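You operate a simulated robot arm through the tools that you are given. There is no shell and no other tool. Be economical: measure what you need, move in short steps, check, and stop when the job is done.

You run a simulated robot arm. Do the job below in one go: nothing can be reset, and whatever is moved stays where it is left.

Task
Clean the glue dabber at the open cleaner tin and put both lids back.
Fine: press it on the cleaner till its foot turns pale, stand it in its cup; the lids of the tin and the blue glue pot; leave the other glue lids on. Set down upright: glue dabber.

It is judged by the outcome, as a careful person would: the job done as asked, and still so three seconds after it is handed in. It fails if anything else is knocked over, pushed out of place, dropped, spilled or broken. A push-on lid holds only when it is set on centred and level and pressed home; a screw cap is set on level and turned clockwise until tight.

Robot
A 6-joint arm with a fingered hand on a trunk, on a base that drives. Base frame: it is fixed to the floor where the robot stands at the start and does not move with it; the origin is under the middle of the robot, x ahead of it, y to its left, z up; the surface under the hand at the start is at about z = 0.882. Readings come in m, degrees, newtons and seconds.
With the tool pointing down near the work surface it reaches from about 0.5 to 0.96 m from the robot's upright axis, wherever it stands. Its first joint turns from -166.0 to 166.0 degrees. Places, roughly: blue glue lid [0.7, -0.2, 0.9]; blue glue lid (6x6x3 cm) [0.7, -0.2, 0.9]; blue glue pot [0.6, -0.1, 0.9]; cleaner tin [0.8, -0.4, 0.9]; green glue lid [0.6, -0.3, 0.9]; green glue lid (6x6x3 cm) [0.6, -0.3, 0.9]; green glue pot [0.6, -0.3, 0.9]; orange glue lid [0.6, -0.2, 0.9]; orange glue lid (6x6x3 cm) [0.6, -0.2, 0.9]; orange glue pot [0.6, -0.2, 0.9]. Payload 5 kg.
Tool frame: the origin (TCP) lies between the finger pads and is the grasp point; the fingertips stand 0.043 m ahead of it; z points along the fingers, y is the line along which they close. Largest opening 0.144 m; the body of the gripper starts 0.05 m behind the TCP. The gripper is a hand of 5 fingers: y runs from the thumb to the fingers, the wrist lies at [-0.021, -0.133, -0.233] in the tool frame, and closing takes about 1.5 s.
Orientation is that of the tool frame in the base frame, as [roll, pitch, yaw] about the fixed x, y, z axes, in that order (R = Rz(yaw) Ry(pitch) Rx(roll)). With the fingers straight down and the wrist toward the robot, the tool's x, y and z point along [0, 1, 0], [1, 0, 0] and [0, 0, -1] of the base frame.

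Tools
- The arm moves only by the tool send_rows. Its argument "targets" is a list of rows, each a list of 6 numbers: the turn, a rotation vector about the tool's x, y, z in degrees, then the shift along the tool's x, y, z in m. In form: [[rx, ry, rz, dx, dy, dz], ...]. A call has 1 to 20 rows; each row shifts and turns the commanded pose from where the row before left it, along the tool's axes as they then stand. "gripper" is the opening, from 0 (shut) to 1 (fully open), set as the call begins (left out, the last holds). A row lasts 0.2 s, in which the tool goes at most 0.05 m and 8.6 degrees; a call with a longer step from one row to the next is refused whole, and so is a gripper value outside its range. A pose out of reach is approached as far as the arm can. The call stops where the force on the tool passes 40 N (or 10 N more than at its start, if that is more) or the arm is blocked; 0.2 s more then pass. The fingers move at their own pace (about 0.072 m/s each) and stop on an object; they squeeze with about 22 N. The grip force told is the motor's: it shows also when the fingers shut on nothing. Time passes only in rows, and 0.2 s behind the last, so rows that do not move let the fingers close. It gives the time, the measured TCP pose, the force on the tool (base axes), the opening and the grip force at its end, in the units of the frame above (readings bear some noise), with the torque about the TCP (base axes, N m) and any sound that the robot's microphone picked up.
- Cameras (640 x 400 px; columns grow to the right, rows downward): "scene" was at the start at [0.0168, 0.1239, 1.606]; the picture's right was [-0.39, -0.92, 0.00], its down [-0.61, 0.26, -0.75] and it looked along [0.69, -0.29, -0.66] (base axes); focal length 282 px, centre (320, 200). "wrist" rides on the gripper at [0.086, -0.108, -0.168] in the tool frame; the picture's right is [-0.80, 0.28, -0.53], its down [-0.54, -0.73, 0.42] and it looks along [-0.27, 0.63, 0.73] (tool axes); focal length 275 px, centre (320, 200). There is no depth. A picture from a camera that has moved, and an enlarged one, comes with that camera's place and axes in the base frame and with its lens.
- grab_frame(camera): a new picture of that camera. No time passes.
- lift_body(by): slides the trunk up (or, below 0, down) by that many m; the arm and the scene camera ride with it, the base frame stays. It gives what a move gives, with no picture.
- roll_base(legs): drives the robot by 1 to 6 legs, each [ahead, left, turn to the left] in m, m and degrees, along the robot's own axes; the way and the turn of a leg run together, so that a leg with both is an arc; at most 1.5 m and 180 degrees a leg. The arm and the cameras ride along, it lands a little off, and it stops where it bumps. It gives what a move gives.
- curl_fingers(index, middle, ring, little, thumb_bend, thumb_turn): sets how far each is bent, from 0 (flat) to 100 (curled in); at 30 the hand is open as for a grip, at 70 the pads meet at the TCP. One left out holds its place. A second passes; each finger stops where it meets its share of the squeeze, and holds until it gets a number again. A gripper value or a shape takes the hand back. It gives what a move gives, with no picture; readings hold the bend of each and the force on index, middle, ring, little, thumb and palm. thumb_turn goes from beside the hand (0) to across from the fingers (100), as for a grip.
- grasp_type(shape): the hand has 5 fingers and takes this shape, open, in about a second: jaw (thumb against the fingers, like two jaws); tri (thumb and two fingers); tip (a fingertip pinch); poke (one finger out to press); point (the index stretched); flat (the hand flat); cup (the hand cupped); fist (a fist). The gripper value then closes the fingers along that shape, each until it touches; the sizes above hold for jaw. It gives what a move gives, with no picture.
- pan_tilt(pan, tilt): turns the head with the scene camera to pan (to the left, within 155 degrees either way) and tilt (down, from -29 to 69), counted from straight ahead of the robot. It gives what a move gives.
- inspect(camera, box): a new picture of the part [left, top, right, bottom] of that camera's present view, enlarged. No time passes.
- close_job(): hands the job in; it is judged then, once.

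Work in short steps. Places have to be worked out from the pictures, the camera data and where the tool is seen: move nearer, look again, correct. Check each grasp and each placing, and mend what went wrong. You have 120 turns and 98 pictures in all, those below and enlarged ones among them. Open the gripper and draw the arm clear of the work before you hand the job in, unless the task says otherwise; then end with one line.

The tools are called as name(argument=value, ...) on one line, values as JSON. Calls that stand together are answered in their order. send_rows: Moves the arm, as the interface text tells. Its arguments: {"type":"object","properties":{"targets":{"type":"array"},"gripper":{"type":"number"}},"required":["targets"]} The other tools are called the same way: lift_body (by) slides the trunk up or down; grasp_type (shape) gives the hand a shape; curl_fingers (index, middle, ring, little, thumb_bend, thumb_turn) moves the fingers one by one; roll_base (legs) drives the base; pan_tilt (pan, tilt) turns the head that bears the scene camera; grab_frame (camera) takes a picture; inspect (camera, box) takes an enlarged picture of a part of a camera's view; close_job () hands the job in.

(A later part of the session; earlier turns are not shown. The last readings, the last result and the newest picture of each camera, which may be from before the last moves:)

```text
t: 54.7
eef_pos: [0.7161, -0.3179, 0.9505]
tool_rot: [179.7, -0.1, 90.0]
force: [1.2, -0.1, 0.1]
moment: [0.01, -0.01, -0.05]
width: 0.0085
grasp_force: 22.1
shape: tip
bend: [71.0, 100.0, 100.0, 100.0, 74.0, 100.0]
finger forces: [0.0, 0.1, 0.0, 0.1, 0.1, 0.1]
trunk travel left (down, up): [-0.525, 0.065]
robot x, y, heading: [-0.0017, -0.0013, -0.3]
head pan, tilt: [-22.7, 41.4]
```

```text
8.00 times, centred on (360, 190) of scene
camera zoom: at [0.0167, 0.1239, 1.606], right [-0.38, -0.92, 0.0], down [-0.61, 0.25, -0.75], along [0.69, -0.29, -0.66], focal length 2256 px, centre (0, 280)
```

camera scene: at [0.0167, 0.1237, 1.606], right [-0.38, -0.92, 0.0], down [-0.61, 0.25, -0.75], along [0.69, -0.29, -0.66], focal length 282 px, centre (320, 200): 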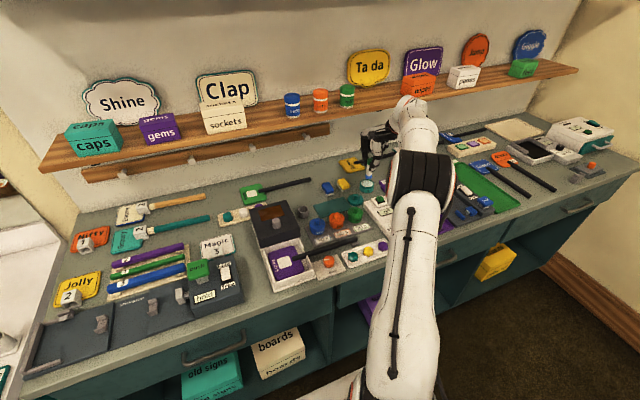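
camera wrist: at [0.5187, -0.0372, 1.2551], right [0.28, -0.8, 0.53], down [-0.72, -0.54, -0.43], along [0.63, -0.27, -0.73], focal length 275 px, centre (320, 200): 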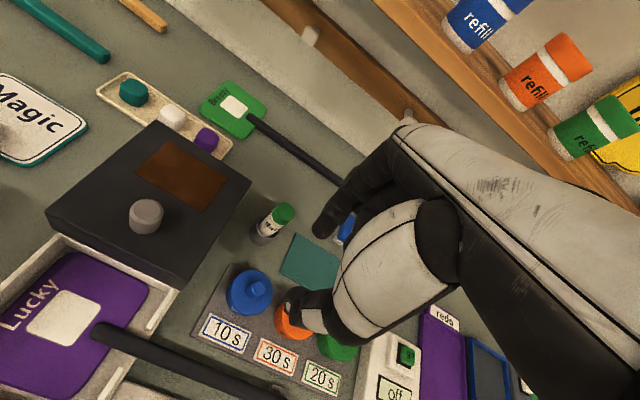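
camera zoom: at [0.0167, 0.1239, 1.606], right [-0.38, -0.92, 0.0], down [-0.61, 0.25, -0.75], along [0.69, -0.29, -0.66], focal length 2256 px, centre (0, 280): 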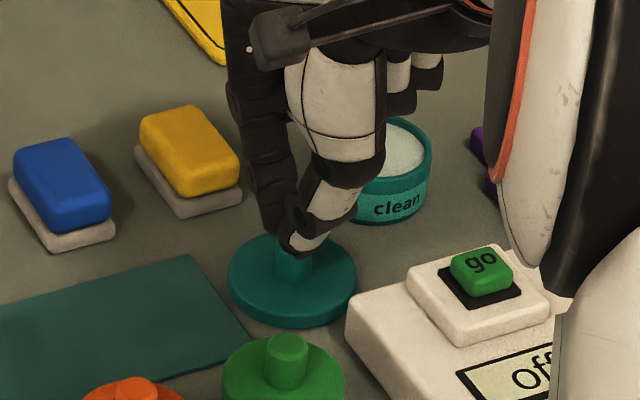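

It's nearly down. I lower the last bit and open.

send_rows(targets=[[0, 0, 0, 0, 0, 0.0015], [0, 0, 0, 0, 0, 0.0015], [0, 0, 0, 0, 0, 0]])

send_rows(targets=[[0, 0, 0, 0, 0, 0], [0, 0, 0, 0, 0, 0], [0, 0, 0, 0, 0, 0]], gripper=0.35)

inspect(camera="wrist", box=[180, 200, 420, 350])

```text
t: 55.5
eef_pos: [0.7151, -0.318, 0.9477]
tool_rot: [179.7, 0.0, 90.0]
force: [-0.3, 2.0, 5.6]
moment: [0.02, 0.01, 0.0]
width: 0.0085
grasp_force: 22.2
shape: tip
bend: [71.0, 100.0, 100.0, 100.0, 74.0, 100.0]
finger forces: [0.0, 0.0, 0.0, 0.0, 0.0, 0.0]
trunk travel left (down, up): [-0.525, 0.065]
robot x, y, heading: [-0.0011, -0.005, -0.1]
head pan, tilt: [-22.7, 41.4]
```

```text
t: 56.3
eef_pos: [0.7148, -0.3172, 0.9482]
tool_rot: [179.7, -0.1, 90.0]
force: [1.4, 0.4, 0.2]
moment: [0.0, -0.05, -0.03]
width: 0.0496
grasp_force: 0.0
shape: tip
bend: [73.0, 98.0, 99.0, 99.0, 74.0, 100.0]
finger forces: [0.0, 0.1, 0.0, 0.0, 0.9, 0.0]
trunk travel left (down, up): [-0.525, 0.065]
robot x, y, heading: [-0.0015, -0.0016, -0.1]
head pan, tilt: [-22.7, 41.4]
```

```text
2.67 times, centred on (300, 275) of wrist
camera zoom: at [0.6052, -0.2328, 1.1136], right [0.28, -0.8, 0.53], down [-0.72, -0.54, -0.43], along [0.63, -0.27, -0.73], focal length 734 px, centre (373, 0)
```

zoom: 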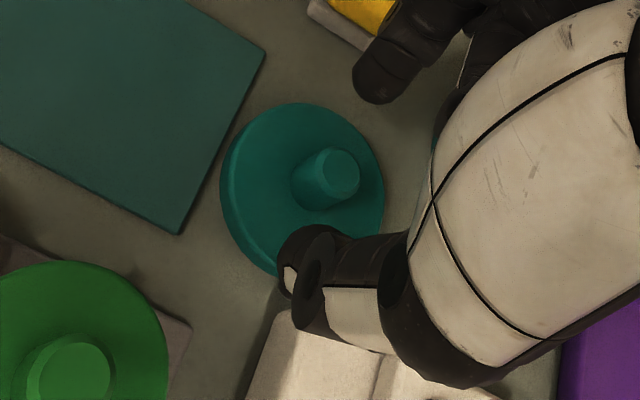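

Compared with the good blue-lid grip, the hand needs about +2.5 mm in y, -5 mm in x, and to sit slightly higher. I adjust and look.

send_rows(targets=[[0, 0, 0, 0, 0, -0.001], [0, 0, 0, 0.0025, -0.005, 0], [0, 0, 0, 0, 0, 0]])

inspect(camera="wrist", box=[180, 200, 420, 350])

```text
t: 57.1
eef_pos: [0.7094, -0.314, 0.949]
tool_rot: [179.8, 0.0, 90.0]
force: [-0.5, 0.1, 0.2]
moment: [0.0, -0.01, -0.03]
width: 0.0502
grasp_force: 0.1
shape: tip
bend: [73.0, 98.0, 99.0, 99.0, 73.0, 100.0]
finger forces: [0.1, 0.0, 0.0, 0.0, 0.1, 0.0]
trunk travel left (down, up): [-0.525, 0.065]
robot x, y, heading: [0.0005, 0.0027, 0.1]
head pan, tilt: [-22.7, 41.4]
```

```text
2.67 times, centred on (300, 275) of wrist
camera zoom: at [0.5996, -0.2302, 1.114], right [0.28, -0.8, 0.54], down [-0.72, -0.54, -0.43], along [0.63, -0.27, -0.73], focal length 734 px, centre (373, 0)
```

zoom: 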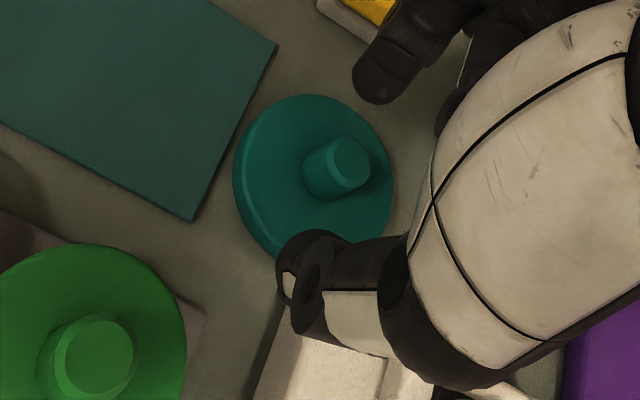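

The view now matches the blue-lid grasp. I close and check the forces.

send_rows(targets=[[0, 0, 0, 0, 0, 0.001], [0, 0, 0, 0, 0, 0], [0, 0, 0, 0, 0, 0], [0, 0, 0, 0, 0, 0], [0, 0, 0, 0, 0, 0]], gripper=0)

inspect(camera="wrist", box=[180, 200, 420, 350])

```text
t: 58.3
eef_pos: [0.7095, -0.3157, 0.9501]
tool_rot: [179.7, 0.0, 90.0]
force: [4.9, -1.3, 12.4]
moment: [-0.02, -0.18, -0.01]
width: 0.007
grasp_force: 22.3
shape: tip
bend: [71.0, 100.0, 100.0, 100.0, 74.0, 100.0]
finger forces: [0.1, 0.1, 0.0, 0.1, 0.1, 0.0]
trunk travel left (down, up): [-0.525, 0.065]
robot x, y, heading: [-0.0009, 0.0026, -0.0]
head pan, tilt: [-22.7, 41.4]
```

```text
2.67 times, centred on (300, 275) of wrist
camera zoom: at [0.5996, -0.2303, 1.1145], right [0.28, -0.8, 0.54], down [-0.72, -0.54, -0.43], along [0.63, -0.27, -0.73], focal length 734 px, centre (373, 0)
```

zoom: 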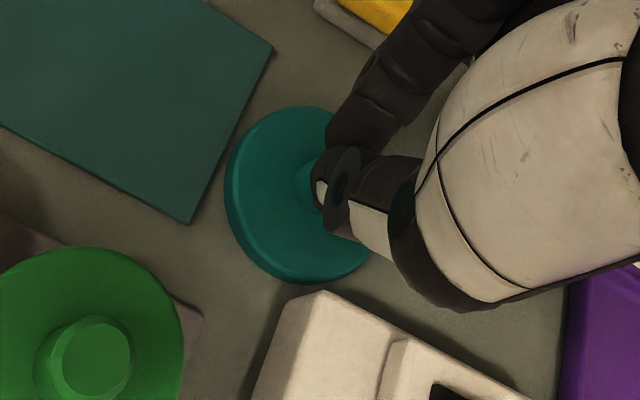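

It squeezed out again, pinching too high on the knob's top. I open, lower, and look from the side camera.

send_rows(targets=[[0, 0, 0, 0, 0, 0], [0, 0, 0, 0, 0, 0], [0, 0, 0, 0, 0, 0]], gripper=0.3)

send_rows(targets=[[0, 0, 0, 0, -0.003, 0], [0, 0, 0, 0, 0, 0.002], [0, 0, 0, 0, 0, 0.001], [0, 0, 0, 0, 0, 0]])

inspect(camera="wrist", box=[220, 200, 380, 320])

inspect(camera="scene", box=[340, 178, 376, 210])

```text
t: 59.1
eef_pos: [0.7092, -0.3153, 0.9462]
tool_rot: [179.8, -0.2, 90.0]
force: [0.2, 0.0, -0.5]
moment: [-0.01, 0.04, -0.02]
width: 0.043
grasp_force: 0.0
shape: tip
bend: [73.0, 98.0, 99.0, 99.0, 74.0, 100.0]
finger forces: [0.1, 0.0, 0.0, 0.0, 0.0, 0.1]
trunk travel left (down, up): [-0.525, 0.065]
robot x, y, heading: [-0.0016, -0.0038, 0.1]
head pan, tilt: [-22.7, 41.4]
```

```text
t: 60.1
eef_pos: [0.7068, -0.3154, 0.9446]
tool_rot: [179.6, 0.0, 90.0]
force: [-0.4, 0.2, 0.2]
moment: [-0.02, 0.01, 0.0]
width: 0.0428
grasp_force: 0.2
shape: tip
bend: [73.0, 98.0, 99.0, 99.0, 74.0, 100.0]
finger forces: [0.1, 0.1, 0.1, 0.0, 0.1, 0.0]
trunk travel left (down, up): [-0.525, 0.065]
robot x, y, heading: [0.0034, -0.0011, 0.1]
head pan, tilt: [-22.7, 41.4]
```

```text
3.33 times, centred on (300, 260) of wrist
camera zoom: at [0.5966, -0.2298, 1.1107], right [0.28, -0.8, 0.53], down [-0.72, -0.54, -0.43], along [0.63, -0.27, -0.73], focal length 918 px, centre (387, 0)
```

zoom: 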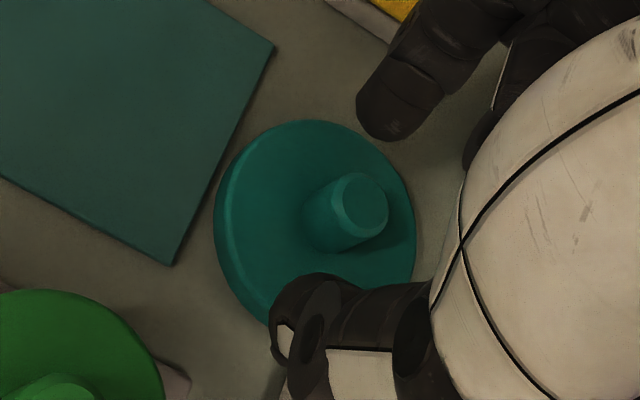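

```text
12.50 times, centred on (358, 194) of scene
camera zoom: at [0.0167, 0.1239, 1.606], right [-0.38, -0.92, 0.0], down [-0.61, 0.25, -0.75], along [0.69, -0.29, -0.66], focal length 3526 px, centre (-155, 275)
```

zoom: 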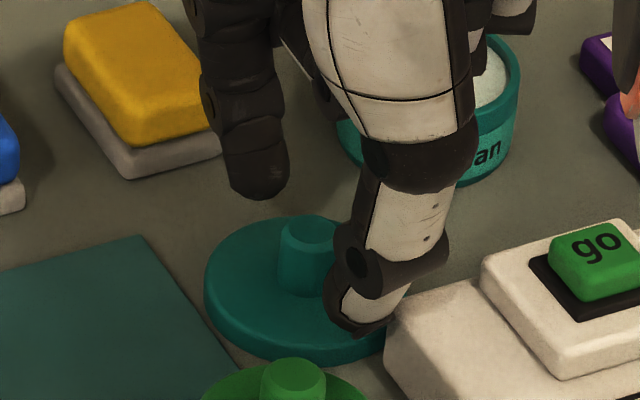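

The side view shows the index tip about 1 cm higher than the thumb tip, so the index slides over the top of the knob. I raise, tilt the hand 12° so the index goes lower, and come back down.

send_rows(targets=[[0, 0, 0, 0, 0, -0.015], [0, 0, 0, 0, 0, -0.015], [4, 0, 0, 0, 0, 0], [4, 0, 0, 0, 0, 0], [4, 0, 0, 0, 0, 0], [0, 0, 0, 0, 0.0092, -0.002], [0, 0, 0, 0, 0.0025, 0.0117], [0, 0, 0, 0, 0.0025, 0.0117], [0, 0, 0, 0, 0, 0]])

inspect(camera="wrist", box=[220, 200, 380, 320])

inspect(camera="scene", box=[340, 178, 376, 210])

```text
t: 62.1
eef_pos: [0.7166, -0.3157, 0.9515]
tool_rot: [-168.3, -0.1, 90.0]
force: [-0.1, -0.3, 0.1]
moment: [0.03, -0.04, -0.04]
width: 0.0429
grasp_force: 0.0
shape: tip
bend: [73.0, 98.0, 99.0, 99.0, 74.0, 100.0]
finger forces: [0.0, 0.0, 0.1, 0.0, 0.0, 0.1]
trunk travel left (down, up): [-0.525, 0.065]
robot x, y, heading: [0.0015, 0.0016, 0.0]
head pan, tilt: [-22.7, 41.4]
```

```text
3.33 times, centred on (300, 260) of wrist
camera zoom: at [0.6442, -0.2304, 1.1367], right [0.39, -0.8, 0.46], down [-0.8, -0.54, -0.27], along [0.46, -0.27, -0.84], focal length 918 px, centre (387, 0)
```

zoom: 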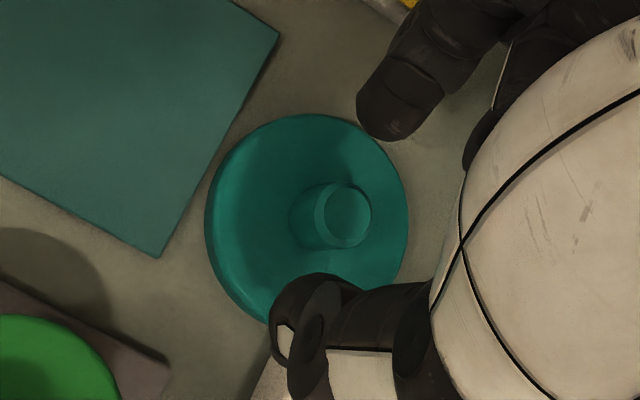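

```text
12.50 times, centred on (358, 194) of scene
camera zoom: at [0.0167, 0.1239, 1.606], right [-0.38, -0.92, 0.0], down [-0.61, 0.25, -0.75], along [0.69, -0.29, -0.66], focal length 3526 px, centre (-155, 275)
```

zoom: 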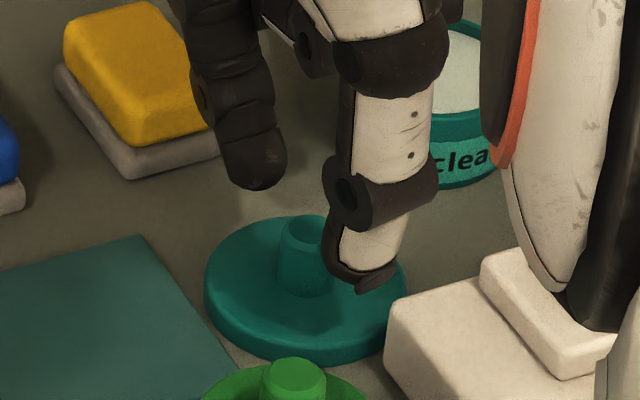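

The relative tip heights look better now. I go down another 8 mm and check.

send_rows(targets=[[0, 0, 0, 0, 0.0008, 0.0039], [0, 0, 0, 0, 0.0009, 0.0039], [0, 0, 0, 0, 0, 0]])

inspect(camera="wrist", box=[220, 200, 380, 320])

inspect(camera="scene", box=[340, 178, 376, 210])

```text
t: 62.9
eef_pos: [0.7174, -0.3148, 0.9417]
tool_rot: [-168.2, 0.0, 90.1]
force: [-0.2, 0.0, 0.2]
moment: [0.0, -0.03, 0.0]
width: 0.0429
grasp_force: 0.1
shape: tip
bend: [73.0, 98.0, 99.0, 99.0, 74.0, 100.0]
finger forces: [0.0, 0.1, 0.0, 0.0, 0.1, 0.0]
trunk travel left (down, up): [-0.525, 0.065]
robot x, y, heading: [0.0029, 0.0006, -0.1]
head pan, tilt: [-22.7, 41.4]
```

```text
3.33 times, centred on (300, 260) of wrist
camera zoom: at [0.6443, -0.2308, 1.1277], right [0.39, -0.8, 0.46], down [-0.8, -0.54, -0.27], along [0.46, -0.27, -0.84], focal length 918 px, centre (387, 0)
```

zoom: 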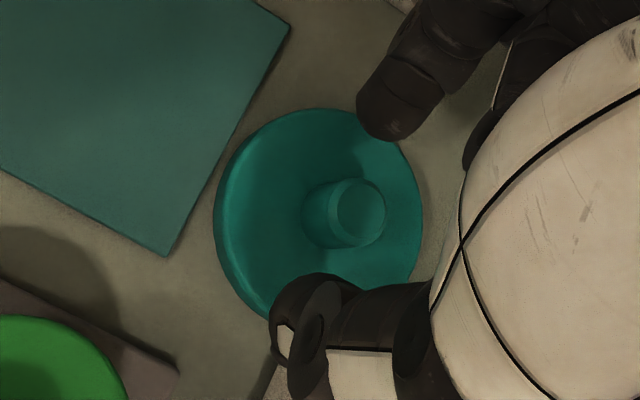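

```text
12.50 times, centred on (358, 194) of scene
camera zoom: at [0.0167, 0.1239, 1.606], right [-0.38, -0.92, 0.0], down [-0.61, 0.25, -0.75], along [0.69, -0.29, -0.66], focal length 3526 px, centre (-155, 275)
```

zoom: 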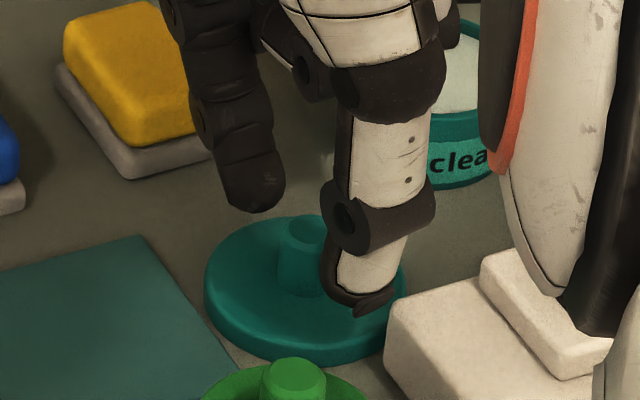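

Both tips straddle the knob at mid-height. I close.

send_rows(targets=[[0, 0, 0, 0, 0, 0], [0, 0, 0, 0, 0, 0], [0, 0, 0, 0, 0, 0], [0, 0, 0, 0, 0, 0], [0, 0, 0, 0, 0, 0]], gripper=0)

inspect(camera="wrist", box=[220, 200, 380, 320])

```text
t: 64.1
eef_pos: [0.7163, -0.3136, 0.9431]
tool_rot: [-168.2, 0.0, 90.0]
force: [0.0, 0.0, 2.8]
moment: [0.0, 0.08, -0.01]
width: 0.0101
grasp_force: 22.1
shape: tip
bend: [71.0, 100.0, 100.0, 100.0, 73.0, 100.0]
finger forces: [17.9, 0.0, 0.1, 0.1, 16.6, 0.1]
trunk travel left (down, up): [-0.525, 0.065]
robot x, y, heading: [-0.0009, 0.0015, -0.1]
head pan, tilt: [-22.7, 41.4]
```

```text
3.33 times, centred on (300, 260) of wrist
camera zoom: at [0.6442, -0.2306, 1.1281], right [0.39, -0.8, 0.46], down [-0.8, -0.54, -0.27], along [0.46, -0.27, -0.84], focal length 918 px, centre (387, 0)
```

zoom: 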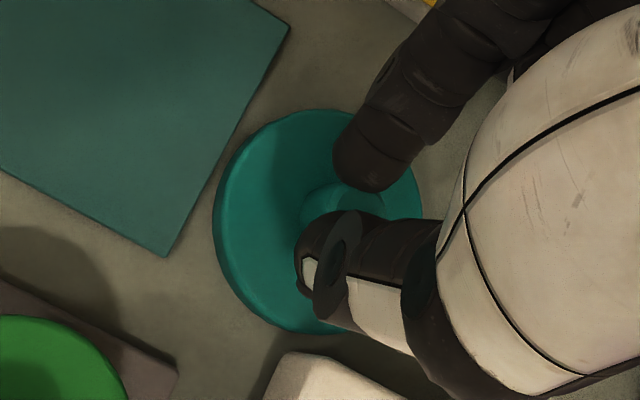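

It's a solid grip now, 17–18 N on each pad. I lift 4.5 cm straight up.

send_rows(targets=[[0, 0, 0, 0, -0.0031, -0.0147], [0, 0, 0, 0, -0.0031, -0.0147], [0, 0, 0, 0, -0.0031, -0.0147], [0, 0, 0, 0, 0, 0]])

grab_frame(camera="wrist")

inspect(camera="scene", box=[335, 145, 405, 215])

```text
t: 65.1
eef_pos: [0.716, -0.3156, 0.9879]
tool_rot: [-168.2, 0.0, 90.1]
force: [0.9, -0.2, 0.4]
moment: [-0.01, -0.02, 0.01]
width: 0.0094
grasp_force: 21.8
shape: tip
bend: [71.0, 100.0, 100.0, 100.0, 74.0, 100.0]
finger forces: [15.2, 0.0, 0.0, 0.0, 22.2, 0.0]
trunk travel left (down, up): [-0.525, 0.065]
robot x, y, heading: [-0.003, 0.0017, -0.1]
head pan, tilt: [-22.7, 41.4]
```

```text
19 pictures are left
camera wrist: at [0.6442, -0.2307, 1.1722], right [0.39, -0.8, 0.46], down [-0.8, -0.54, -0.27], along [0.46, -0.27, -0.84], focal length 275 px, centre (320, 200)
```

wrist: 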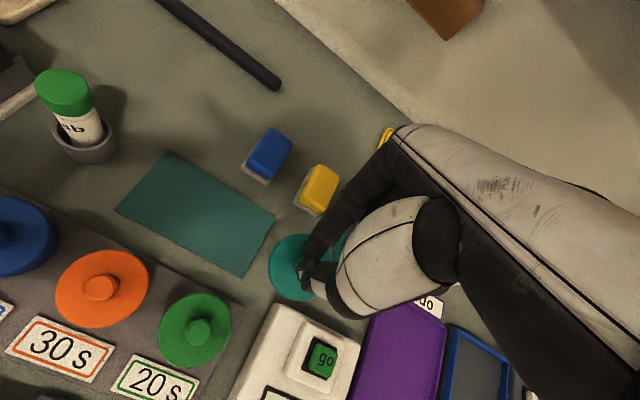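

```text
5.71 times, centred on (370, 180) of scene
camera zoom: at [0.0166, 0.124, 1.606], right [-0.38, -0.92, 0.0], down [-0.61, 0.25, -0.75], along [0.69, -0.29, -0.66], focal length 1612 px, centre (34, 314)
```

zoom: 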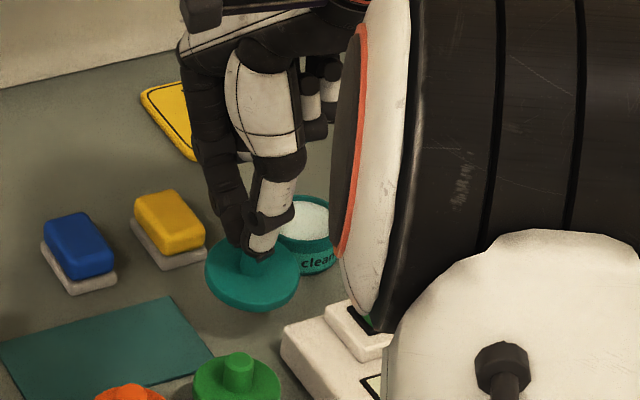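

The lid may have tilted in the grip. I take one close look at it.

inspect(camera="scene", box=[350, 178, 394, 206])

```text
14.29 times, centred on (372, 192) of scene
camera zoom: at [0.0166, 0.124, 1.606], right [-0.38, -0.92, 0.0], down [-0.61, 0.25, -0.75], along [0.69, -0.29, -0.66], focal length 4029 px, centre (-423, 314)
```

zoom: 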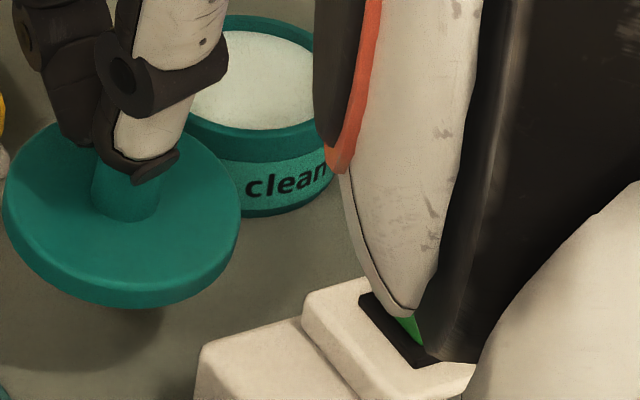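

The lid looks tilted about 4° with its near side low. I tip the hand 3° more to level it, raise 1 cm, and carry it over the tin, which I put at about (0.762, -0.391).

send_rows(targets=[[3, 0, 0, 0, 0, 0], [0, 0, 0, 0, -0.0026, -0.0097], [0, 0, 0, -0.0247, 0.0198, -0.0053], [0, 0, 0, -0.0247, 0.0198, -0.0053], [0, 0, 0, -0.0246, 0.0199, -0.0053], [0, 0, 0, 0, 0, 0], [0, 0, 0, 0, 0, 0]])

inspect(camera="scene", box=[345, 155, 395, 205])

inspect(camera="wrist", box=[200, 180, 380, 320])

```text
t: 66.7
eef_pos: [0.7654, -0.3815, 0.9995]
tool_rot: [-165.3, 0.0, 89.8]
force: [-0.5, 0.6, 1.3]
moment: [-0.03, -0.03, -0.04]
width: 0.0095
grasp_force: 22.2
shape: tip
bend: [72.0, 100.0, 100.0, 100.0, 74.0, 100.0]
finger forces: [0.1, 0.0, 0.0, 0.0, 0.0, 0.1]
out of reach, approached as far as the arm can: row 5
trunk travel left (down, up): [-0.525, 0.065]
robot x, y, heading: [0.0034, -0.0021, -0.0]
head pan, tilt: [-22.7, 41.4]
```

```text
8.00 times, centred on (370, 180) of scene
camera zoom: at [0.0159, 0.1243, 1.6059], right [-0.39, -0.92, 0.0], down [-0.61, 0.25, -0.75], along [0.69, -0.29, -0.66], focal length 2256 px, centre (-80, 360)
```

zoom: 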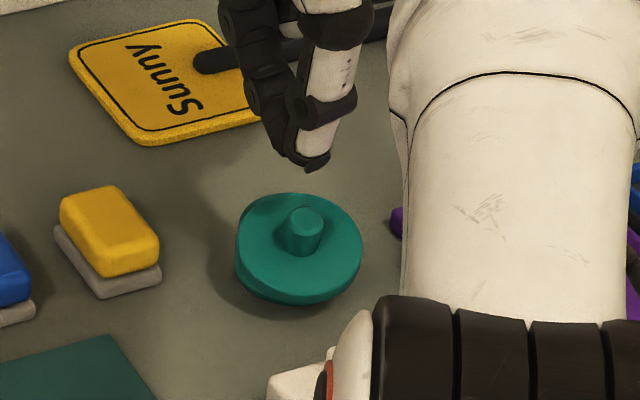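

```text
2.86 times, centred on (290, 250) of wrist
camera zoom: at [0.704, -0.2966, 1.188], right [0.41, -0.8, 0.44], down [-0.81, -0.54, -0.23], along [0.42, -0.27, -0.87], focal length 786 px, centre (406, 57)
```

zoom: 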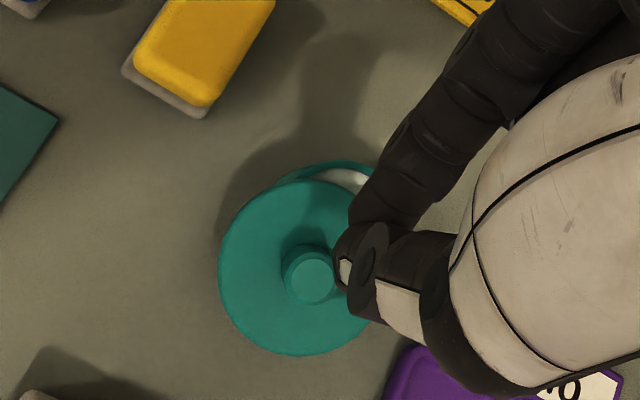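

The lid slipped out near the edge of reach and is now lying askew on the tin, near side low, knob top at about (0.742, -0.383, 0.931). I back up and lean the hand to match the lid's tilt, which gives the same grip geometry as the blue lid.

send_rows(targets=[[0, 0, 0, 0, -0.0076, -0.029], [-8.2, 0, 0, 0, 0, 0], [-8.2, 0, 0, 0, 0, 0], [-8.2, 0, 0, 0, 0, 0], [0, 0, 0, 0, 0, 0]], gripper=0.35)

```text
t: 67.9
eef_pos: [0.8348, -0.4297, 1.0432]
tool_rot: [170.2, -0.2, 90.1]
force: [-0.4, -0.4, 0.8]
moment: [-0.02, -0.03, 0.04]
width: 0.0502
grasp_force: 0.0
shape: tip
bend: [73.0, 98.0, 99.0, 99.0, 73.0, 100.0]
finger forces: [0.1, 0.0, 0.0, 0.1, 0.1, 0.0]
out of reach, approached as far as the arm can: row 1, 2, 3, 4
trunk travel left (down, up): [-0.525, 0.065]
robot x, y, heading: [-0.0034, -0.0017, 0.3]
head pan, tilt: [-22.7, 41.4]
```

The pose jumped outward after the reach limit, so I hold and re-read before moving.

send_rows(targets=[[0, 0, 0, 0, 0, 0]])

grab_frame(camera="scene")

```text
t: 68.3
eef_pos: [0.8346, -0.4297, 1.0423]
tool_rot: [170.3, -0.1, 90.0]
force: [-1.0, 0.1, 0.3]
moment: [0.02, -0.01, 0.01]
width: 0.0502
grasp_force: 0.1
shape: tip
bend: [73.0, 98.0, 99.0, 99.0, 73.0, 100.0]
finger forces: [0.0, 0.0, 0.0, 0.0, 0.0, 0.0]
trunk travel left (down, up): [-0.525, 0.065]
robot x, y, heading: [-0.005, 0.0003, 0.2]
head pan, tilt: [-22.7, 41.4]
```

```text
14 pictures are left
camera scene: at [0.0168, 0.1238, 1.606], right [-0.39, -0.92, 0.0], down [-0.61, 0.25, -0.75], along [0.69, -0.29, -0.66], focal length 282 px, centre (320, 200)
```

scene: 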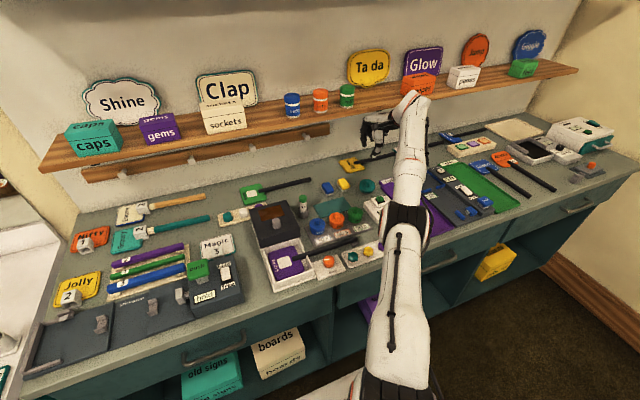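

Nothing was touched; the arm is just stretched out. I pull back toward me in short steps and re-read.

send_rows(targets=[[0, 0, 0, 0.015, -0.0296, -0.0051], [0, 0, 0, 0.015, -0.0296, -0.0051], [0, 0, 0, 0, 0, 0]])

```text
t: 69.1
eef_pos: [0.8267, -0.4353, 1.0538]
tool_rot: [170.3, -0.2, 90.1]
force: [0.1, -0.7, 0.2]
moment: [0.02, 0.0, -0.03]
width: 0.0504
grasp_force: 0.1
shape: tip
bend: [73.0, 98.0, 99.0, 99.0, 73.0, 100.0]
finger forces: [0.0, 0.1, 0.0, 0.0, 0.0, 0.1]
out of reach, approached as far as the arm can: row 1, 2
trunk travel left (down, up): [-0.525, 0.065]
robot x, y, heading: [-0.0046, -0.0008, -0.3]
head pan, tilt: [-22.7, 41.4]
```

Still flagged as out of reach, so the commanded pose is farther out. I keep backing off.

send_rows(targets=[[0, 0, 0, 0.015, -0.0296, -0.0051], [0, 0, 0, 0.015, -0.0296, -0.0051], [0, 0, 0, 0, 0, 0]])

```text
t: 69.9
eef_pos: [0.8187, -0.4419, 1.0573]
tool_rot: [171.0, -0.5, 90.1]
force: [-10.9, 9.6, -36.0]
moment: [-0.63, -0.41, 0.07]
width: 0.0504
grasp_force: 0.1
shape: tip
bend: [73.0, 98.0, 99.0, 99.0, 73.0, 100.0]
finger forces: [0.1, 0.0, 0.1, 0.0, 0.0, 37.5]
out of reach, approached as far as the arm can: row 1, 2
trunk travel left (down, up): [-0.525, 0.065]
robot x, y, heading: [-0.0034, 0.0056, -0.2]
head pan, tilt: [-22.7, 41.4]
```

The hand is pushing up under the shelf (36 N, palm contact), so the IK can't hold this backward lean. I move down and straighten the tilt to a reachable pose.

send_rows(targets=[[2.5, 0, 0, 0, -0.0017, 0.0098]])

```text
t: 70.3
eef_pos: [0.8164, -0.4426, 1.058]
tool_rot: [172.3, 0.2, 89.8]
force: [-0.8, -1.5, -3.9]
moment: [0.25, 0.03, -0.04]
width: 0.05
grasp_force: 0.0
shape: tip
bend: [73.0, 98.0, 99.0, 99.0, 73.0, 100.0]
finger forces: [0.0, 0.0, 0.0, 0.0, 0.0, 4.2]
out of reach, approached as far as the arm can: row 1
trunk travel left (down, up): [-0.525, 0.065]
robot x, y, heading: [-0.0028, -0.0001, -0.1]
head pan, tilt: [-22.7, 41.4]
```

The force dropped to 4 N. I continue straightening the tilt with a small move down.

send_rows(targets=[[2.5, 0, 0, 0, -0.0012, 0.0099]])

```text
t: 70.7
eef_pos: [0.8108, -0.4372, 1.0433]
tool_rot: [175.1, 0.0, 89.9]
force: [-0.3, -0.4, -0.6]
moment: [0.0, -0.03, -0.02]
width: 0.0504
grasp_force: 0.0
shape: tip
bend: [73.0, 98.0, 99.0, 99.0, 73.0, 100.0]
finger forces: [0.0, 0.0, 0.0, 0.1, 0.0, 0.0]
out of reach, approached as far as the arm can: row 1
trunk travel left (down, up): [-0.525, 0.065]
robot x, y, heading: [-0.0006, -0.0005, -0.1]
head pan, tilt: [-22.7, 41.4]
```

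The hand is free of the shelf. I straighten the rest of the tilt.

send_rows(targets=[[2.5, 0, 0, 0, 0, 0.005], [2.4, 0, 0, 0, 0, 0]])

```text
t: 71.3
eef_pos: [0.7962, -0.4288, 1.0336]
tool_rot: [-179.9, -0.1, 90.1]
force: [-0.2, 0.3, -0.1]
moment: [-0.01, 0.0, -0.02]
width: 0.0502
grasp_force: 0.1
shape: tip
bend: [73.0, 98.0, 99.0, 99.0, 73.0, 100.0]
finger forces: [0.0, 0.0, 0.0, 0.0, 0.1, 0.1]
out of reach, approached as far as the arm can: row 1, 2
trunk travel left (down, up): [-0.525, 0.065]
robot x, y, heading: [0.0013, 0.0015, 0.0]
head pan, tilt: [-22.7, 41.4]
```

I keep pulling back, now with the hand vertical.

send_rows(targets=[[0, 0, 0, 0.014, -0.03, 0], [0, 0, 0, 0.014, -0.03, 0], [0, 0, 0, 0, 0, 0]])

```text
t: 72.1
eef_pos: [0.7851, -0.4346, 1.0443]
tool_rot: [-179.9, 0.0, 90.0]
force: [-1.3, -0.2, 0.7]
moment: [0.01, 0.0, 0.03]
width: 0.0503
grasp_force: 0.1
shape: tip
bend: [73.0, 98.0, 99.0, 99.0, 73.0, 100.0]
finger forces: [0.0, 0.0, 0.1, 0.0, 0.0, 0.1]
out of reach, approached as far as the arm can: row 1, 2
trunk travel left (down, up): [-0.525, 0.065]
robot x, y, heading: [0.0005, 0.0023, -0.1]
head pan, tilt: [-22.7, 41.4]
```

The commanded pose seems to be stuck far out. Lowering the trunk by 1 cm may resync it and also gives room below the shelf.

lift_body(by=-0.01)

send_rows(targets=[[0, 0, 0, 0.005, -0.02, 0]])

```text
t: 72.7
eef_pos: [0.7856, -0.4347, 1.0343]
tool_rot: [-180.0, -0.1, 90.0]
force: [0.6, -0.1, -0.3]
moment: [0.02, 0.01, 0.0]
width: 0.0504
grasp_force: 0.0
shape: tip
bend: [73.0, 98.0, 99.0, 99.0, 73.0, 100.0]
finger forces: [0.0, 0.0, 0.0, 0.1, 0.0, 0.0]
trunk travel left (down, up): [-0.515, 0.075]
robot x, y, heading: [0.0002, 0.0005, -0.0]
head pan, tilt: [-22.7, 41.4]
```

```text
t: 73.0
eef_pos: [0.7785, -0.4406, 1.0383]
tool_rot: [-179.8, -0.2, 90.0]
force: [-0.1, -0.4, 0.7]
moment: [0.05, 0.01, -0.03]
width: 0.0503
grasp_force: 0.0
shape: tip
bend: [73.0, 98.0, 99.0, 99.0, 73.0, 100.0]
finger forces: [0.0, 0.0, 0.0, 0.0, 0.0, 0.0]
out of reach, approached as far as the arm can: row 1
trunk travel left (down, up): [-0.515, 0.075]
robot x, y, heading: [-0.0016, 0.0059, 0.2]
head pan, tilt: [-22.7, 41.4]
```

It may be stuck at a singular or limited arm pose. I test a pure sideways move to the left in small rows.

send_rows(targets=[[0, 0, 0, 0.01, 0, 0], [0, 0, 0, 0.01, 0, 0], [0, 0, 0, 0, 0, 0]])

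grab_frame(camera="scene")

```text
t: 73.8
eef_pos: [0.788, -0.4282, 1.0409]
tool_rot: [-179.8, -0.2, 90.1]
force: [0.1, -0.3, 0.2]
moment: [-0.02, 0.0, 0.01]
width: 0.0502
grasp_force: 0.1
shape: tip
bend: [73.0, 98.0, 99.0, 99.0, 73.0, 100.0]
finger forces: [0.0, 0.0, 0.1, 0.0, 0.0, 0.1]
out of reach, approached as far as the arm can: row 1, 2
trunk travel left (down, up): [-0.515, 0.075]
robot x, y, heading: [-0.0021, 0.0009, 0.2]
head pan, tilt: [-22.7, 41.4]
```

```text
13 pictures are left
camera scene: at [0.0168, 0.1239, 1.596], right [-0.39, -0.92, 0.0], down [-0.61, 0.25, -0.75], along [0.69, -0.29, -0.66], focal length 282 px, centre (320, 200)
```

scene: 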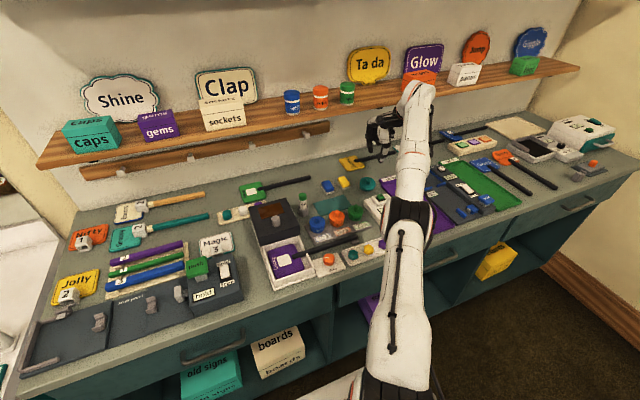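

The hand slides along a fixed radius, which fits a command still beyond reach. I pull it inward radially several more steps.

send_rows(targets=[[0, 0, 0, 0.021, -0.038, 0], [0, 0, 0, 0.021, -0.038, 0], [0, 0, 0, 0.021, -0.038, 0]])

```text
t: 74.7
eef_pos: [0.7746, -0.4362, 1.0647]
tool_rot: [-179.7, -0.3, 90.0]
force: [0.1, 0.1, 0.1]
moment: [-0.02, 0.01, -0.02]
width: 0.0506
grasp_force: 0.0
shape: tip
bend: [73.0, 98.0, 99.0, 99.0, 73.0, 100.0]
finger forces: [0.0, 0.0, 0.1, 0.0, 0.0, 0.0]
out of reach, approached as far as the arm can: row 1, 2, 3
trunk travel left (down, up): [-0.515, 0.075]
robot x, y, heading: [0.0038, 0.0025, -0.1]
head pan, tilt: [-22.7, 41.4]
```

The geometry suggests a low shoulder with the arm stretched up and out, so lowering the hand should bring it back inside reach. I move straight down a little.

send_rows(targets=[[0, 0, 0, 0, 0, 0.01], [0, 0, 0, 0, 0, 0.01], [0, 0, 0, 0, 0, 0.01], [0, 0, 0, 0, 0, 0]])

```text
t: 75.7
eef_pos: [0.7804, -0.4399, 1.0342]
tool_rot: [-179.8, -0.1, 90.2]
force: [0.6, -0.6, -0.3]
moment: [0.0, 0.0, 0.0]
width: 0.0501
grasp_force: 0.1
shape: tip
bend: [73.0, 98.0, 99.0, 99.0, 73.0, 100.0]
finger forces: [0.1, 0.1, 0.0, 0.0, 0.0, 0.1]
out of reach, approached as far as the arm can: row 2
trunk travel left (down, up): [-0.515, 0.075]
robot x, y, heading: [0.0018, -0.0019, -0.1]
head pan, tilt: [-22.7, 41.4]
```

Going down works. I combine small steps down and inward.

send_rows(targets=[[0, 0, 0, 0, 0, 0.01], [0, 0, 0, 0.002, -0.004, 0.005], [0, 0, 0, 0.002, -0.004, 0.003], [0, 0, 0, 0.003, -0.006, 0], [0, 0, 0, 0.003, -0.006, 0], [0, 0, 0, 0, 0, 0]])

```text
t: 77.0
eef_pos: [0.7786, -0.4462, 1.0213]
tool_rot: [-179.8, -0.2, 90.1]
force: [-0.4, -0.6, -0.2]
moment: [-0.04, 0.01, 0.03]
width: 0.0501
grasp_force: 0.1
shape: tip
bend: [73.0, 98.0, 99.0, 99.0, 73.0, 100.0]
finger forces: [0.0, 0.0, 0.0, 0.1, 0.0, 0.0]
out of reach, approached as far as the arm can: row 1, 2, 3, 4, 5
trunk travel left (down, up): [-0.515, 0.075]
robot x, y, heading: [0.0013, 0.0001, -0.1]
head pan, tilt: [-22.7, 41.4]
```

The arm is locked straight at full reach. I back the base away 25 cm so the hand is out in the open, where I can unlock the elbow with larger vertical moves.

roll_base(legs=[[-0.25, 0, 0]])

send_rows(targets=[[0, 0, 0, 0.01, -0.02, -0.04], [0, 0, 0, 0.01, -0.02, -0.04], [0, 0, 0, 0.01, -0.02, -0.04], [0, 0, 0, 0.01, -0.02, -0.04], [0, 0, 0, 0, 0, 0]])

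```text
t: 78.8
eef_pos: [0.5401, -0.4401, 1.0235]
tool_rot: [-179.8, -0.2, 90.6]
force: [-0.1, -0.4, 0.3]
moment: [-0.01, 0.0, 0.0]
width: 0.0502
grasp_force: 0.1
shape: tip
bend: [73.0, 98.0, 99.0, 99.0, 73.0, 100.0]
finger forces: [0.0, 0.1, 0.1, 0.0, 0.1, 0.0]
trunk travel left (down, up): [-0.515, 0.075]
robot x, y, heading: [-0.244, 0.0014, 0.5]
head pan, tilt: [-22.7, 41.4]
```

```text
t: 80.0
eef_pos: [0.4821, -0.4202, 1.1945]
tool_rot: [-179.6, -0.3, 90.6]
force: [0.6, 0.0, 0.0]
moment: [-0.01, -0.01, 0.02]
width: 0.0503
grasp_force: 0.0
shape: tip
bend: [73.0, 98.0, 99.0, 99.0, 73.0, 100.0]
finger forces: [0.1, 0.0, 0.0, 0.1, 0.0, 0.0]
out of reach, approached as far as the arm can: row 1, 2, 3, 4
trunk travel left (down, up): [-0.515, 0.075]
robot x, y, heading: [-0.2396, -0.0012, 0.3]
head pan, tilt: [-22.7, 41.4]
```

It's moving. I continue up and inward to fold the elbow.

send_rows(targets=[[0, 0, 0, 0.015, -0.04, 0], [0, 0, 0, 0.015, -0.04, 0], [0, 0, 0, 0.015, -0.04, 0], [0, 0, 0, 0.015, -0.04, 0], [0, 0, 0, 0.015, -0.04, 0], [0, 0, 0, 0, 0, 0]])

```text
t: 81.4
eef_pos: [0.3896, -0.4518, 1.2826]
tool_rot: [-179.7, -0.2, 90.5]
force: [-1.5, 0.0, 0.3]
moment: [0.06, 0.02, 0.0]
width: 0.0503
grasp_force: 0.1
shape: tip
bend: [73.0, 98.0, 99.0, 99.0, 73.0, 100.0]
finger forces: [0.0, 0.0, 0.0, 0.1, 0.0, 0.0]
out of reach, approached as far as the arm can: row 1, 2, 3, 4, 5
trunk travel left (down, up): [-0.515, 0.075]
robot x, y, heading: [-0.2446, -0.0021, 0.2]
head pan, tilt: [-22.7, 41.4]
```

Still riding the sphere. I try the opposite sense: straight down from here, away from the bench edge (x≈0.39 is off the bench).

send_rows(targets=[[0, 0, 0, 0, 0, 0.045], [0, 0, 0, 0, 0, 0.045], [0, 0, 0, 0, 0, 0.045], [0, 0, 0, 0, 0, 0]])

grab_frame(camera="scene")

```text
t: 82.4
eef_pos: [0.4287, -0.4931, 1.1746]
tool_rot: [-179.7, -0.3, 90.8]
force: [0.2, 0.5, 0.4]
moment: [0.07, 0.01, 0.01]
width: 0.0502
grasp_force: 0.1
shape: tip
bend: [73.0, 98.0, 99.0, 99.0, 73.0, 100.0]
finger forces: [0.0, 0.0, 0.1, 0.0, 0.0, 0.0]
out of reach, approached as far as the arm can: row 1, 2, 3
trunk travel left (down, up): [-0.515, 0.075]
robot x, y, heading: [-0.2403, -0.0027, 0.5]
head pan, tilt: [-22.7, 41.4]
```

```text
12 pictures are left
camera scene: at [-0.2257, 0.1227, 1.5961], right [-0.38, -0.93, 0.0], down [-0.61, 0.25, -0.75], along [0.69, -0.28, -0.66], focal length 282 px, centre (320, 200)
```

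scene: 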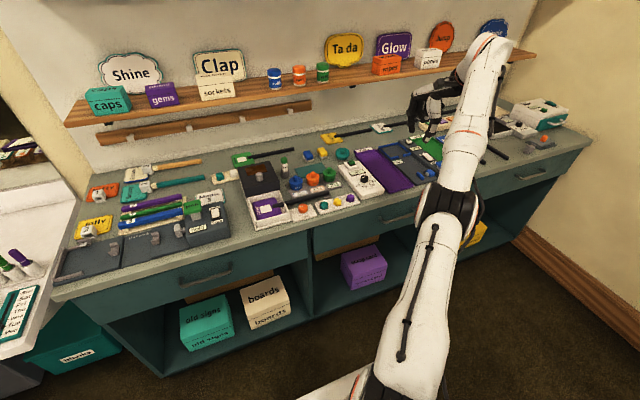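

I test whether a yaw turn of the hand frees the arm.

send_rows(targets=[[0, 0, 8, 0, 0, 0], [0, 0, 8, 0, 0, 0], [0, 0, 8, 0, 0, 0], [0, 0, 0, 0, -0.03, 0], [0, 0, 0, 0, -0.03, 0], [0, 0, 0, 0, -0.03, 0], [0, 0, 0, 0, 0, 0]])

```text
t: 84.0
eef_pos: [0.4186, -0.5276, 1.2185]
tool_rot: [-179.6, -0.2, 66.7]
force: [-0.2, -0.1, 0.8]
moment: [0.02, 0.02, -0.01]
width: 0.0504
grasp_force: 0.1
shape: tip
bend: [73.0, 98.0, 99.0, 99.0, 73.0, 100.0]
finger forces: [0.1, 0.1, 0.0, 0.0, 0.0, 0.1]
out of reach, approached as far as the arm can: row 1, 2, 3, 4, 5, 6
trunk travel left (down, up): [-0.515, 0.075]
robot x, y, heading: [-0.243, -0.0032, 0.3]
head pan, tilt: [-22.7, 41.4]
```

I pull inward and down together over many rows, well above the bench, to work the elbow loose.

send_rows(targets=[[0, 0, 0, 0, -0.04, 0.02], [0, 0, 0, 0, -0.04, 0.02], [0, 0, 0, 0, -0.04, 0.02], [0, 0, 0, 0, -0.04, 0.02], [0, 0, 0, 0, -0.04, 0.02], [0, 0, 0, 0, -0.04, 0.02], [0, 0, 0, 0, -0.04, 0.02], [0, 0, 0, 0, -0.04, 0.02]])

```text
t: 85.8
eef_pos: [0.3163, -0.6127, 1.2071]
tool_rot: [-179.6, -0.2, 66.6]
force: [0.3, 0.4, -0.9]
moment: [0.01, -0.03, -0.02]
width: 0.0501
grasp_force: 0.0
shape: tip
bend: [73.0, 98.0, 99.0, 99.0, 73.0, 100.0]
finger forces: [0.0, 0.0, 0.1, 0.0, 0.0, 0.1]
out of reach, approached as far as the arm can: row 1, 2, 3, 4, 5, 6, 7, 8
trunk travel left (down, up): [-0.515, 0.075]
robot x, y, heading: [-0.2436, 0.0005, 0.3]
head pan, tilt: [-22.7, 41.4]
```

The radius is slowly shrinking (0.813 → 0.797 m), so the elbow is creeping. I pull exactly along the radial direction for more rows.

send_rows(targets=[[0, 0, 0, 0.0204, -0.0353, 0.0192], [0, 0, 0, 0.0204, -0.0353, 0.0192], [0, 0, 0, 0.0204, -0.0353, 0.0192], [0, 0, 0, 0.0204, -0.0353, 0.0192], [0, 0, 0, 0.0204, -0.0353, 0.0192], [0, 0, 0, 0.0204, -0.0353, 0.0192], [0, 0, 0, 0.0204, -0.0353, 0.0192], [0, 0, 0, 0.0204, -0.0353, 0.0192]])

```text
t: 87.6
eef_pos: [0.3143, -0.6153, 1.2076]
tool_rot: [-179.6, -0.1, 66.6]
force: [-1.0, -0.3, 0.0]
moment: [0.0, 0.02, -0.01]
width: 0.0503
grasp_force: 0.1
shape: tip
bend: [73.0, 98.0, 99.0, 99.0, 73.0, 100.0]
finger forces: [0.1, 0.0, 0.0, 0.0, 0.0, 0.0]
out of reach, approached as far as the arm can: row 1, 2, 3, 4, 5, 6, 7, 8
trunk travel left (down, up): [-0.515, 0.075]
robot x, y, heading: [-0.2386, -0.004, 0.4]
head pan, tilt: [-22.7, 41.4]
```

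There was no motion at all when pulling exactly radially, which is a true straight-elbow singularity. A large upward swing, which is tangential, should bend the elbow as a side effect, and there's free air above.

send_rows(targets=[[0, 0, 0, 0.01, -0.0174, -0.04], [0, 0, 0, 0.01, -0.0174, -0.04], [0, 0, 0, 0.01, -0.0174, -0.04], [0, 0, 0, 0.01, -0.0174, -0.04], [0, 0, 0, 0.01, -0.0174, -0.04], [0, 0, 0, 0.012, -0.021, -0.035], [0, 0, 0, 0.012, -0.021, -0.035], [0, 0, 0, 0.012, -0.021, -0.035], [0, 0, 0, 0.014, -0.025, -0.03], [0, 0, 0, 0.014, -0.025, -0.03]])

```text
t: 89.8
eef_pos: [0.168, -0.3734, 1.5255]
tool_rot: [-180.0, -0.1, 66.5]
force: [-0.2, 0.2, 0.7]
moment: [-0.08, -0.02, -0.03]
width: 0.0503
grasp_force: 0.1
shape: tip
bend: [73.0, 98.0, 99.0, 99.0, 73.0, 100.0]
finger forces: [0.1, 0.0, 0.2, 0.1, 0.1, 0.0]
out of reach, approached as far as the arm can: row 3, 4, 5, 6, 7, 8, 9, 10
trunk travel left (down, up): [-0.515, 0.075]
robot x, y, heading: [-0.2378, -0.0011, 0.5]
head pan, tilt: [-22.7, 41.4]
```

Now, from high up, I try coming straight down, which is mostly radial here.

send_rows(targets=[[0, 0, 0, 0.004, -0.007, 0.04], [0, 0, 0, 0.004, -0.007, 0.04], [0, 0, 0, 0.004, -0.007, 0.04], [0, 0, 0, 0.004, -0.007, 0.04], [0, 0, 0, 0.004, -0.007, 0.04], [0, 0, 0, 0, 0, 0]])

```text
t: 91.2
eef_pos: [0.1452, -0.3463, 1.3227]
tool_rot: [-179.8, -0.1, 66.6]
force: [-0.3, 0.2, 0.7]
moment: [0.01, -0.01, -0.02]
width: 0.0503
grasp_force: 0.1
shape: tip
bend: [73.0, 98.0, 99.0, 99.0, 73.0, 100.0]
finger forces: [0.1, 0.0, 0.1, 0.1, 0.1, 0.0]
trunk travel left (down, up): [-0.515, 0.075]
robot x, y, heading: [-0.243, -0.0044, 0.3]
head pan, tilt: [-22.7, 41.4]
```

The elbow is free again. I restore the yaw and bring the hand to a normal folded pose in front of the robot.

send_rows(targets=[[0, 0, -8, 0, 0, 0], [0, 0, -8, 0, 0, 0], [0, 0, -8, 0, 0, 0], [0, 0, 0, 0.042, 0.013, 0.01], [0, 0, 0, 0.042, 0.013, 0.01], [0, 0, 0, 0.042, 0.013, 0.01], [0, 0, 0, 0.042, 0.013, 0.01], [0, 0, 0, 0.042, 0.013, 0.01], [0, 0, 0, 0.042, 0.013, 0.01], [0, 0, 0, 0.042, 0.013, 0.01], [0, 0, 0, 0.042, 0.013, 0.01], [0, 0, 0, 0, 0, 0]])

roll_base(legs=[[0, -0.36, 0]])

grab_frame(camera="scene")

```text
t: 93.8
eef_pos: [0.2483, -0.0088, 1.2412]
tool_rot: [-179.8, -0.1, 90.6]
force: [0.9, 0.2, -0.1]
moment: [-0.02, 0.0, 0.0]
width: 0.0502
grasp_force: 0.0
shape: tip
bend: [73.0, 98.0, 99.0, 99.0, 73.0, 100.0]
finger forces: [0.0, 0.0, 0.0, 0.0, 0.0, 0.0]
trunk travel left (down, up): [-0.515, 0.075]
robot x, y, heading: [-0.2434, -0.0007, 0.5]
head pan, tilt: [-22.7, 41.4]
```

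```text
t: 96.1
eef_pos: [0.2496, -0.3605, 1.2414]
tool_rot: [-179.9, -0.2, 90.2]
force: [1.1, 0.3, -0.1]
moment: [0.03, 0.0, 0.01]
width: 0.0504
grasp_force: 0.0
shape: tip
bend: [73.0, 98.0, 99.0, 99.0, 73.0, 100.0]
finger forces: [0.0, 0.1, 0.1, 0.0, 0.0, 0.1]
trunk travel left (down, up): [-0.515, 0.075]
robot x, y, heading: [-0.2371, -0.35, 0.4]
head pan, tilt: [-22.7, 41.4]
```

```text
11 pictures are left
camera scene: at [-0.2231, -0.2258, 1.596], right [-0.38, -0.92, 0.0], down [-0.61, 0.25, -0.75], along [0.69, -0.29, -0.66], focal length 282 px, centre (320, 200)
```

scene: 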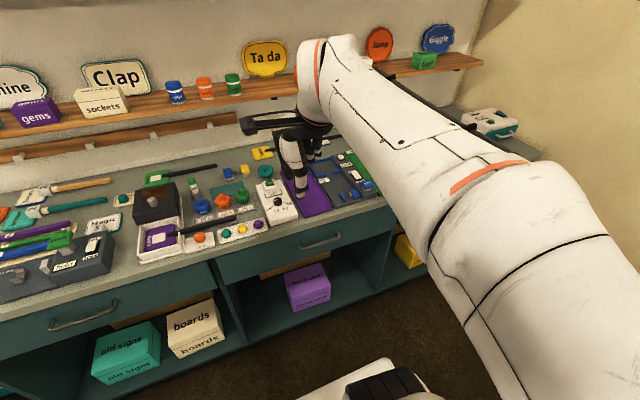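

The arm is folded normally again. I drive forward 24 cm and look at the lid.

roll_base(legs=[[0.24, 0, 0]])

inspect(camera="scene", box=[210, 120, 360, 220])

inspect(camera="wrist", box=[80, 100, 400, 300])

```text
t: 97.9
eef_pos: [0.49, -0.3652, 1.2391]
tool_rot: [-179.8, -0.1, 89.7]
force: [0.3, -0.4, 0.5]
moment: [0.0, 0.05, 0.0]
width: 0.0502
grasp_force: 0.0
shape: tip
bend: [73.0, 98.0, 99.0, 99.0, 73.0, 100.0]
finger forces: [0.1, 0.0, 0.0, 0.0, 0.1, 0.0]
trunk travel left (down, up): [-0.515, 0.075]
robot x, y, heading: [0.0011, -0.3512, -0.4]
head pan, tilt: [-22.7, 41.4]
```

```text
4.00 times, centred on (285, 170) of scene
camera zoom: at [0.0174, -0.2262, 1.596], right [-0.39, -0.92, 0.0], down [-0.61, 0.26, -0.75], along [0.69, -0.29, -0.66], focal length 1128 px, centre (460, 320)
```

zoom: 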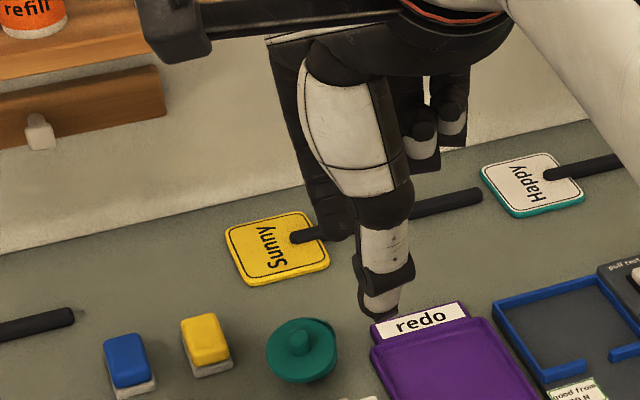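

```text
2.00 times, centred on (240, 200) of wrist
camera zoom: at [0.3816, -0.2799, 1.4077], right [0.28, -0.8, 0.53], down [-0.73, -0.54, -0.42], along [0.62, -0.27, -0.74], focal length 551 px, centre (480, 200)
```

zoom: 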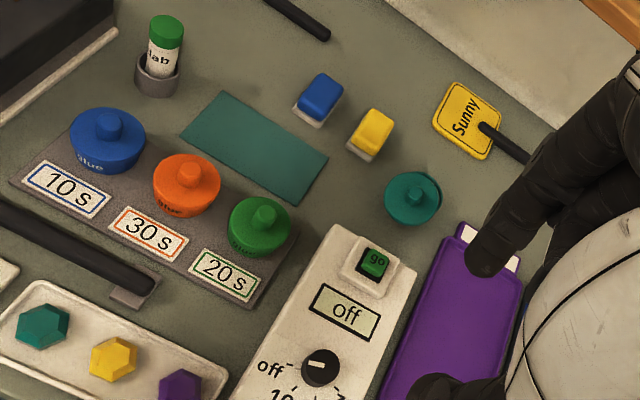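

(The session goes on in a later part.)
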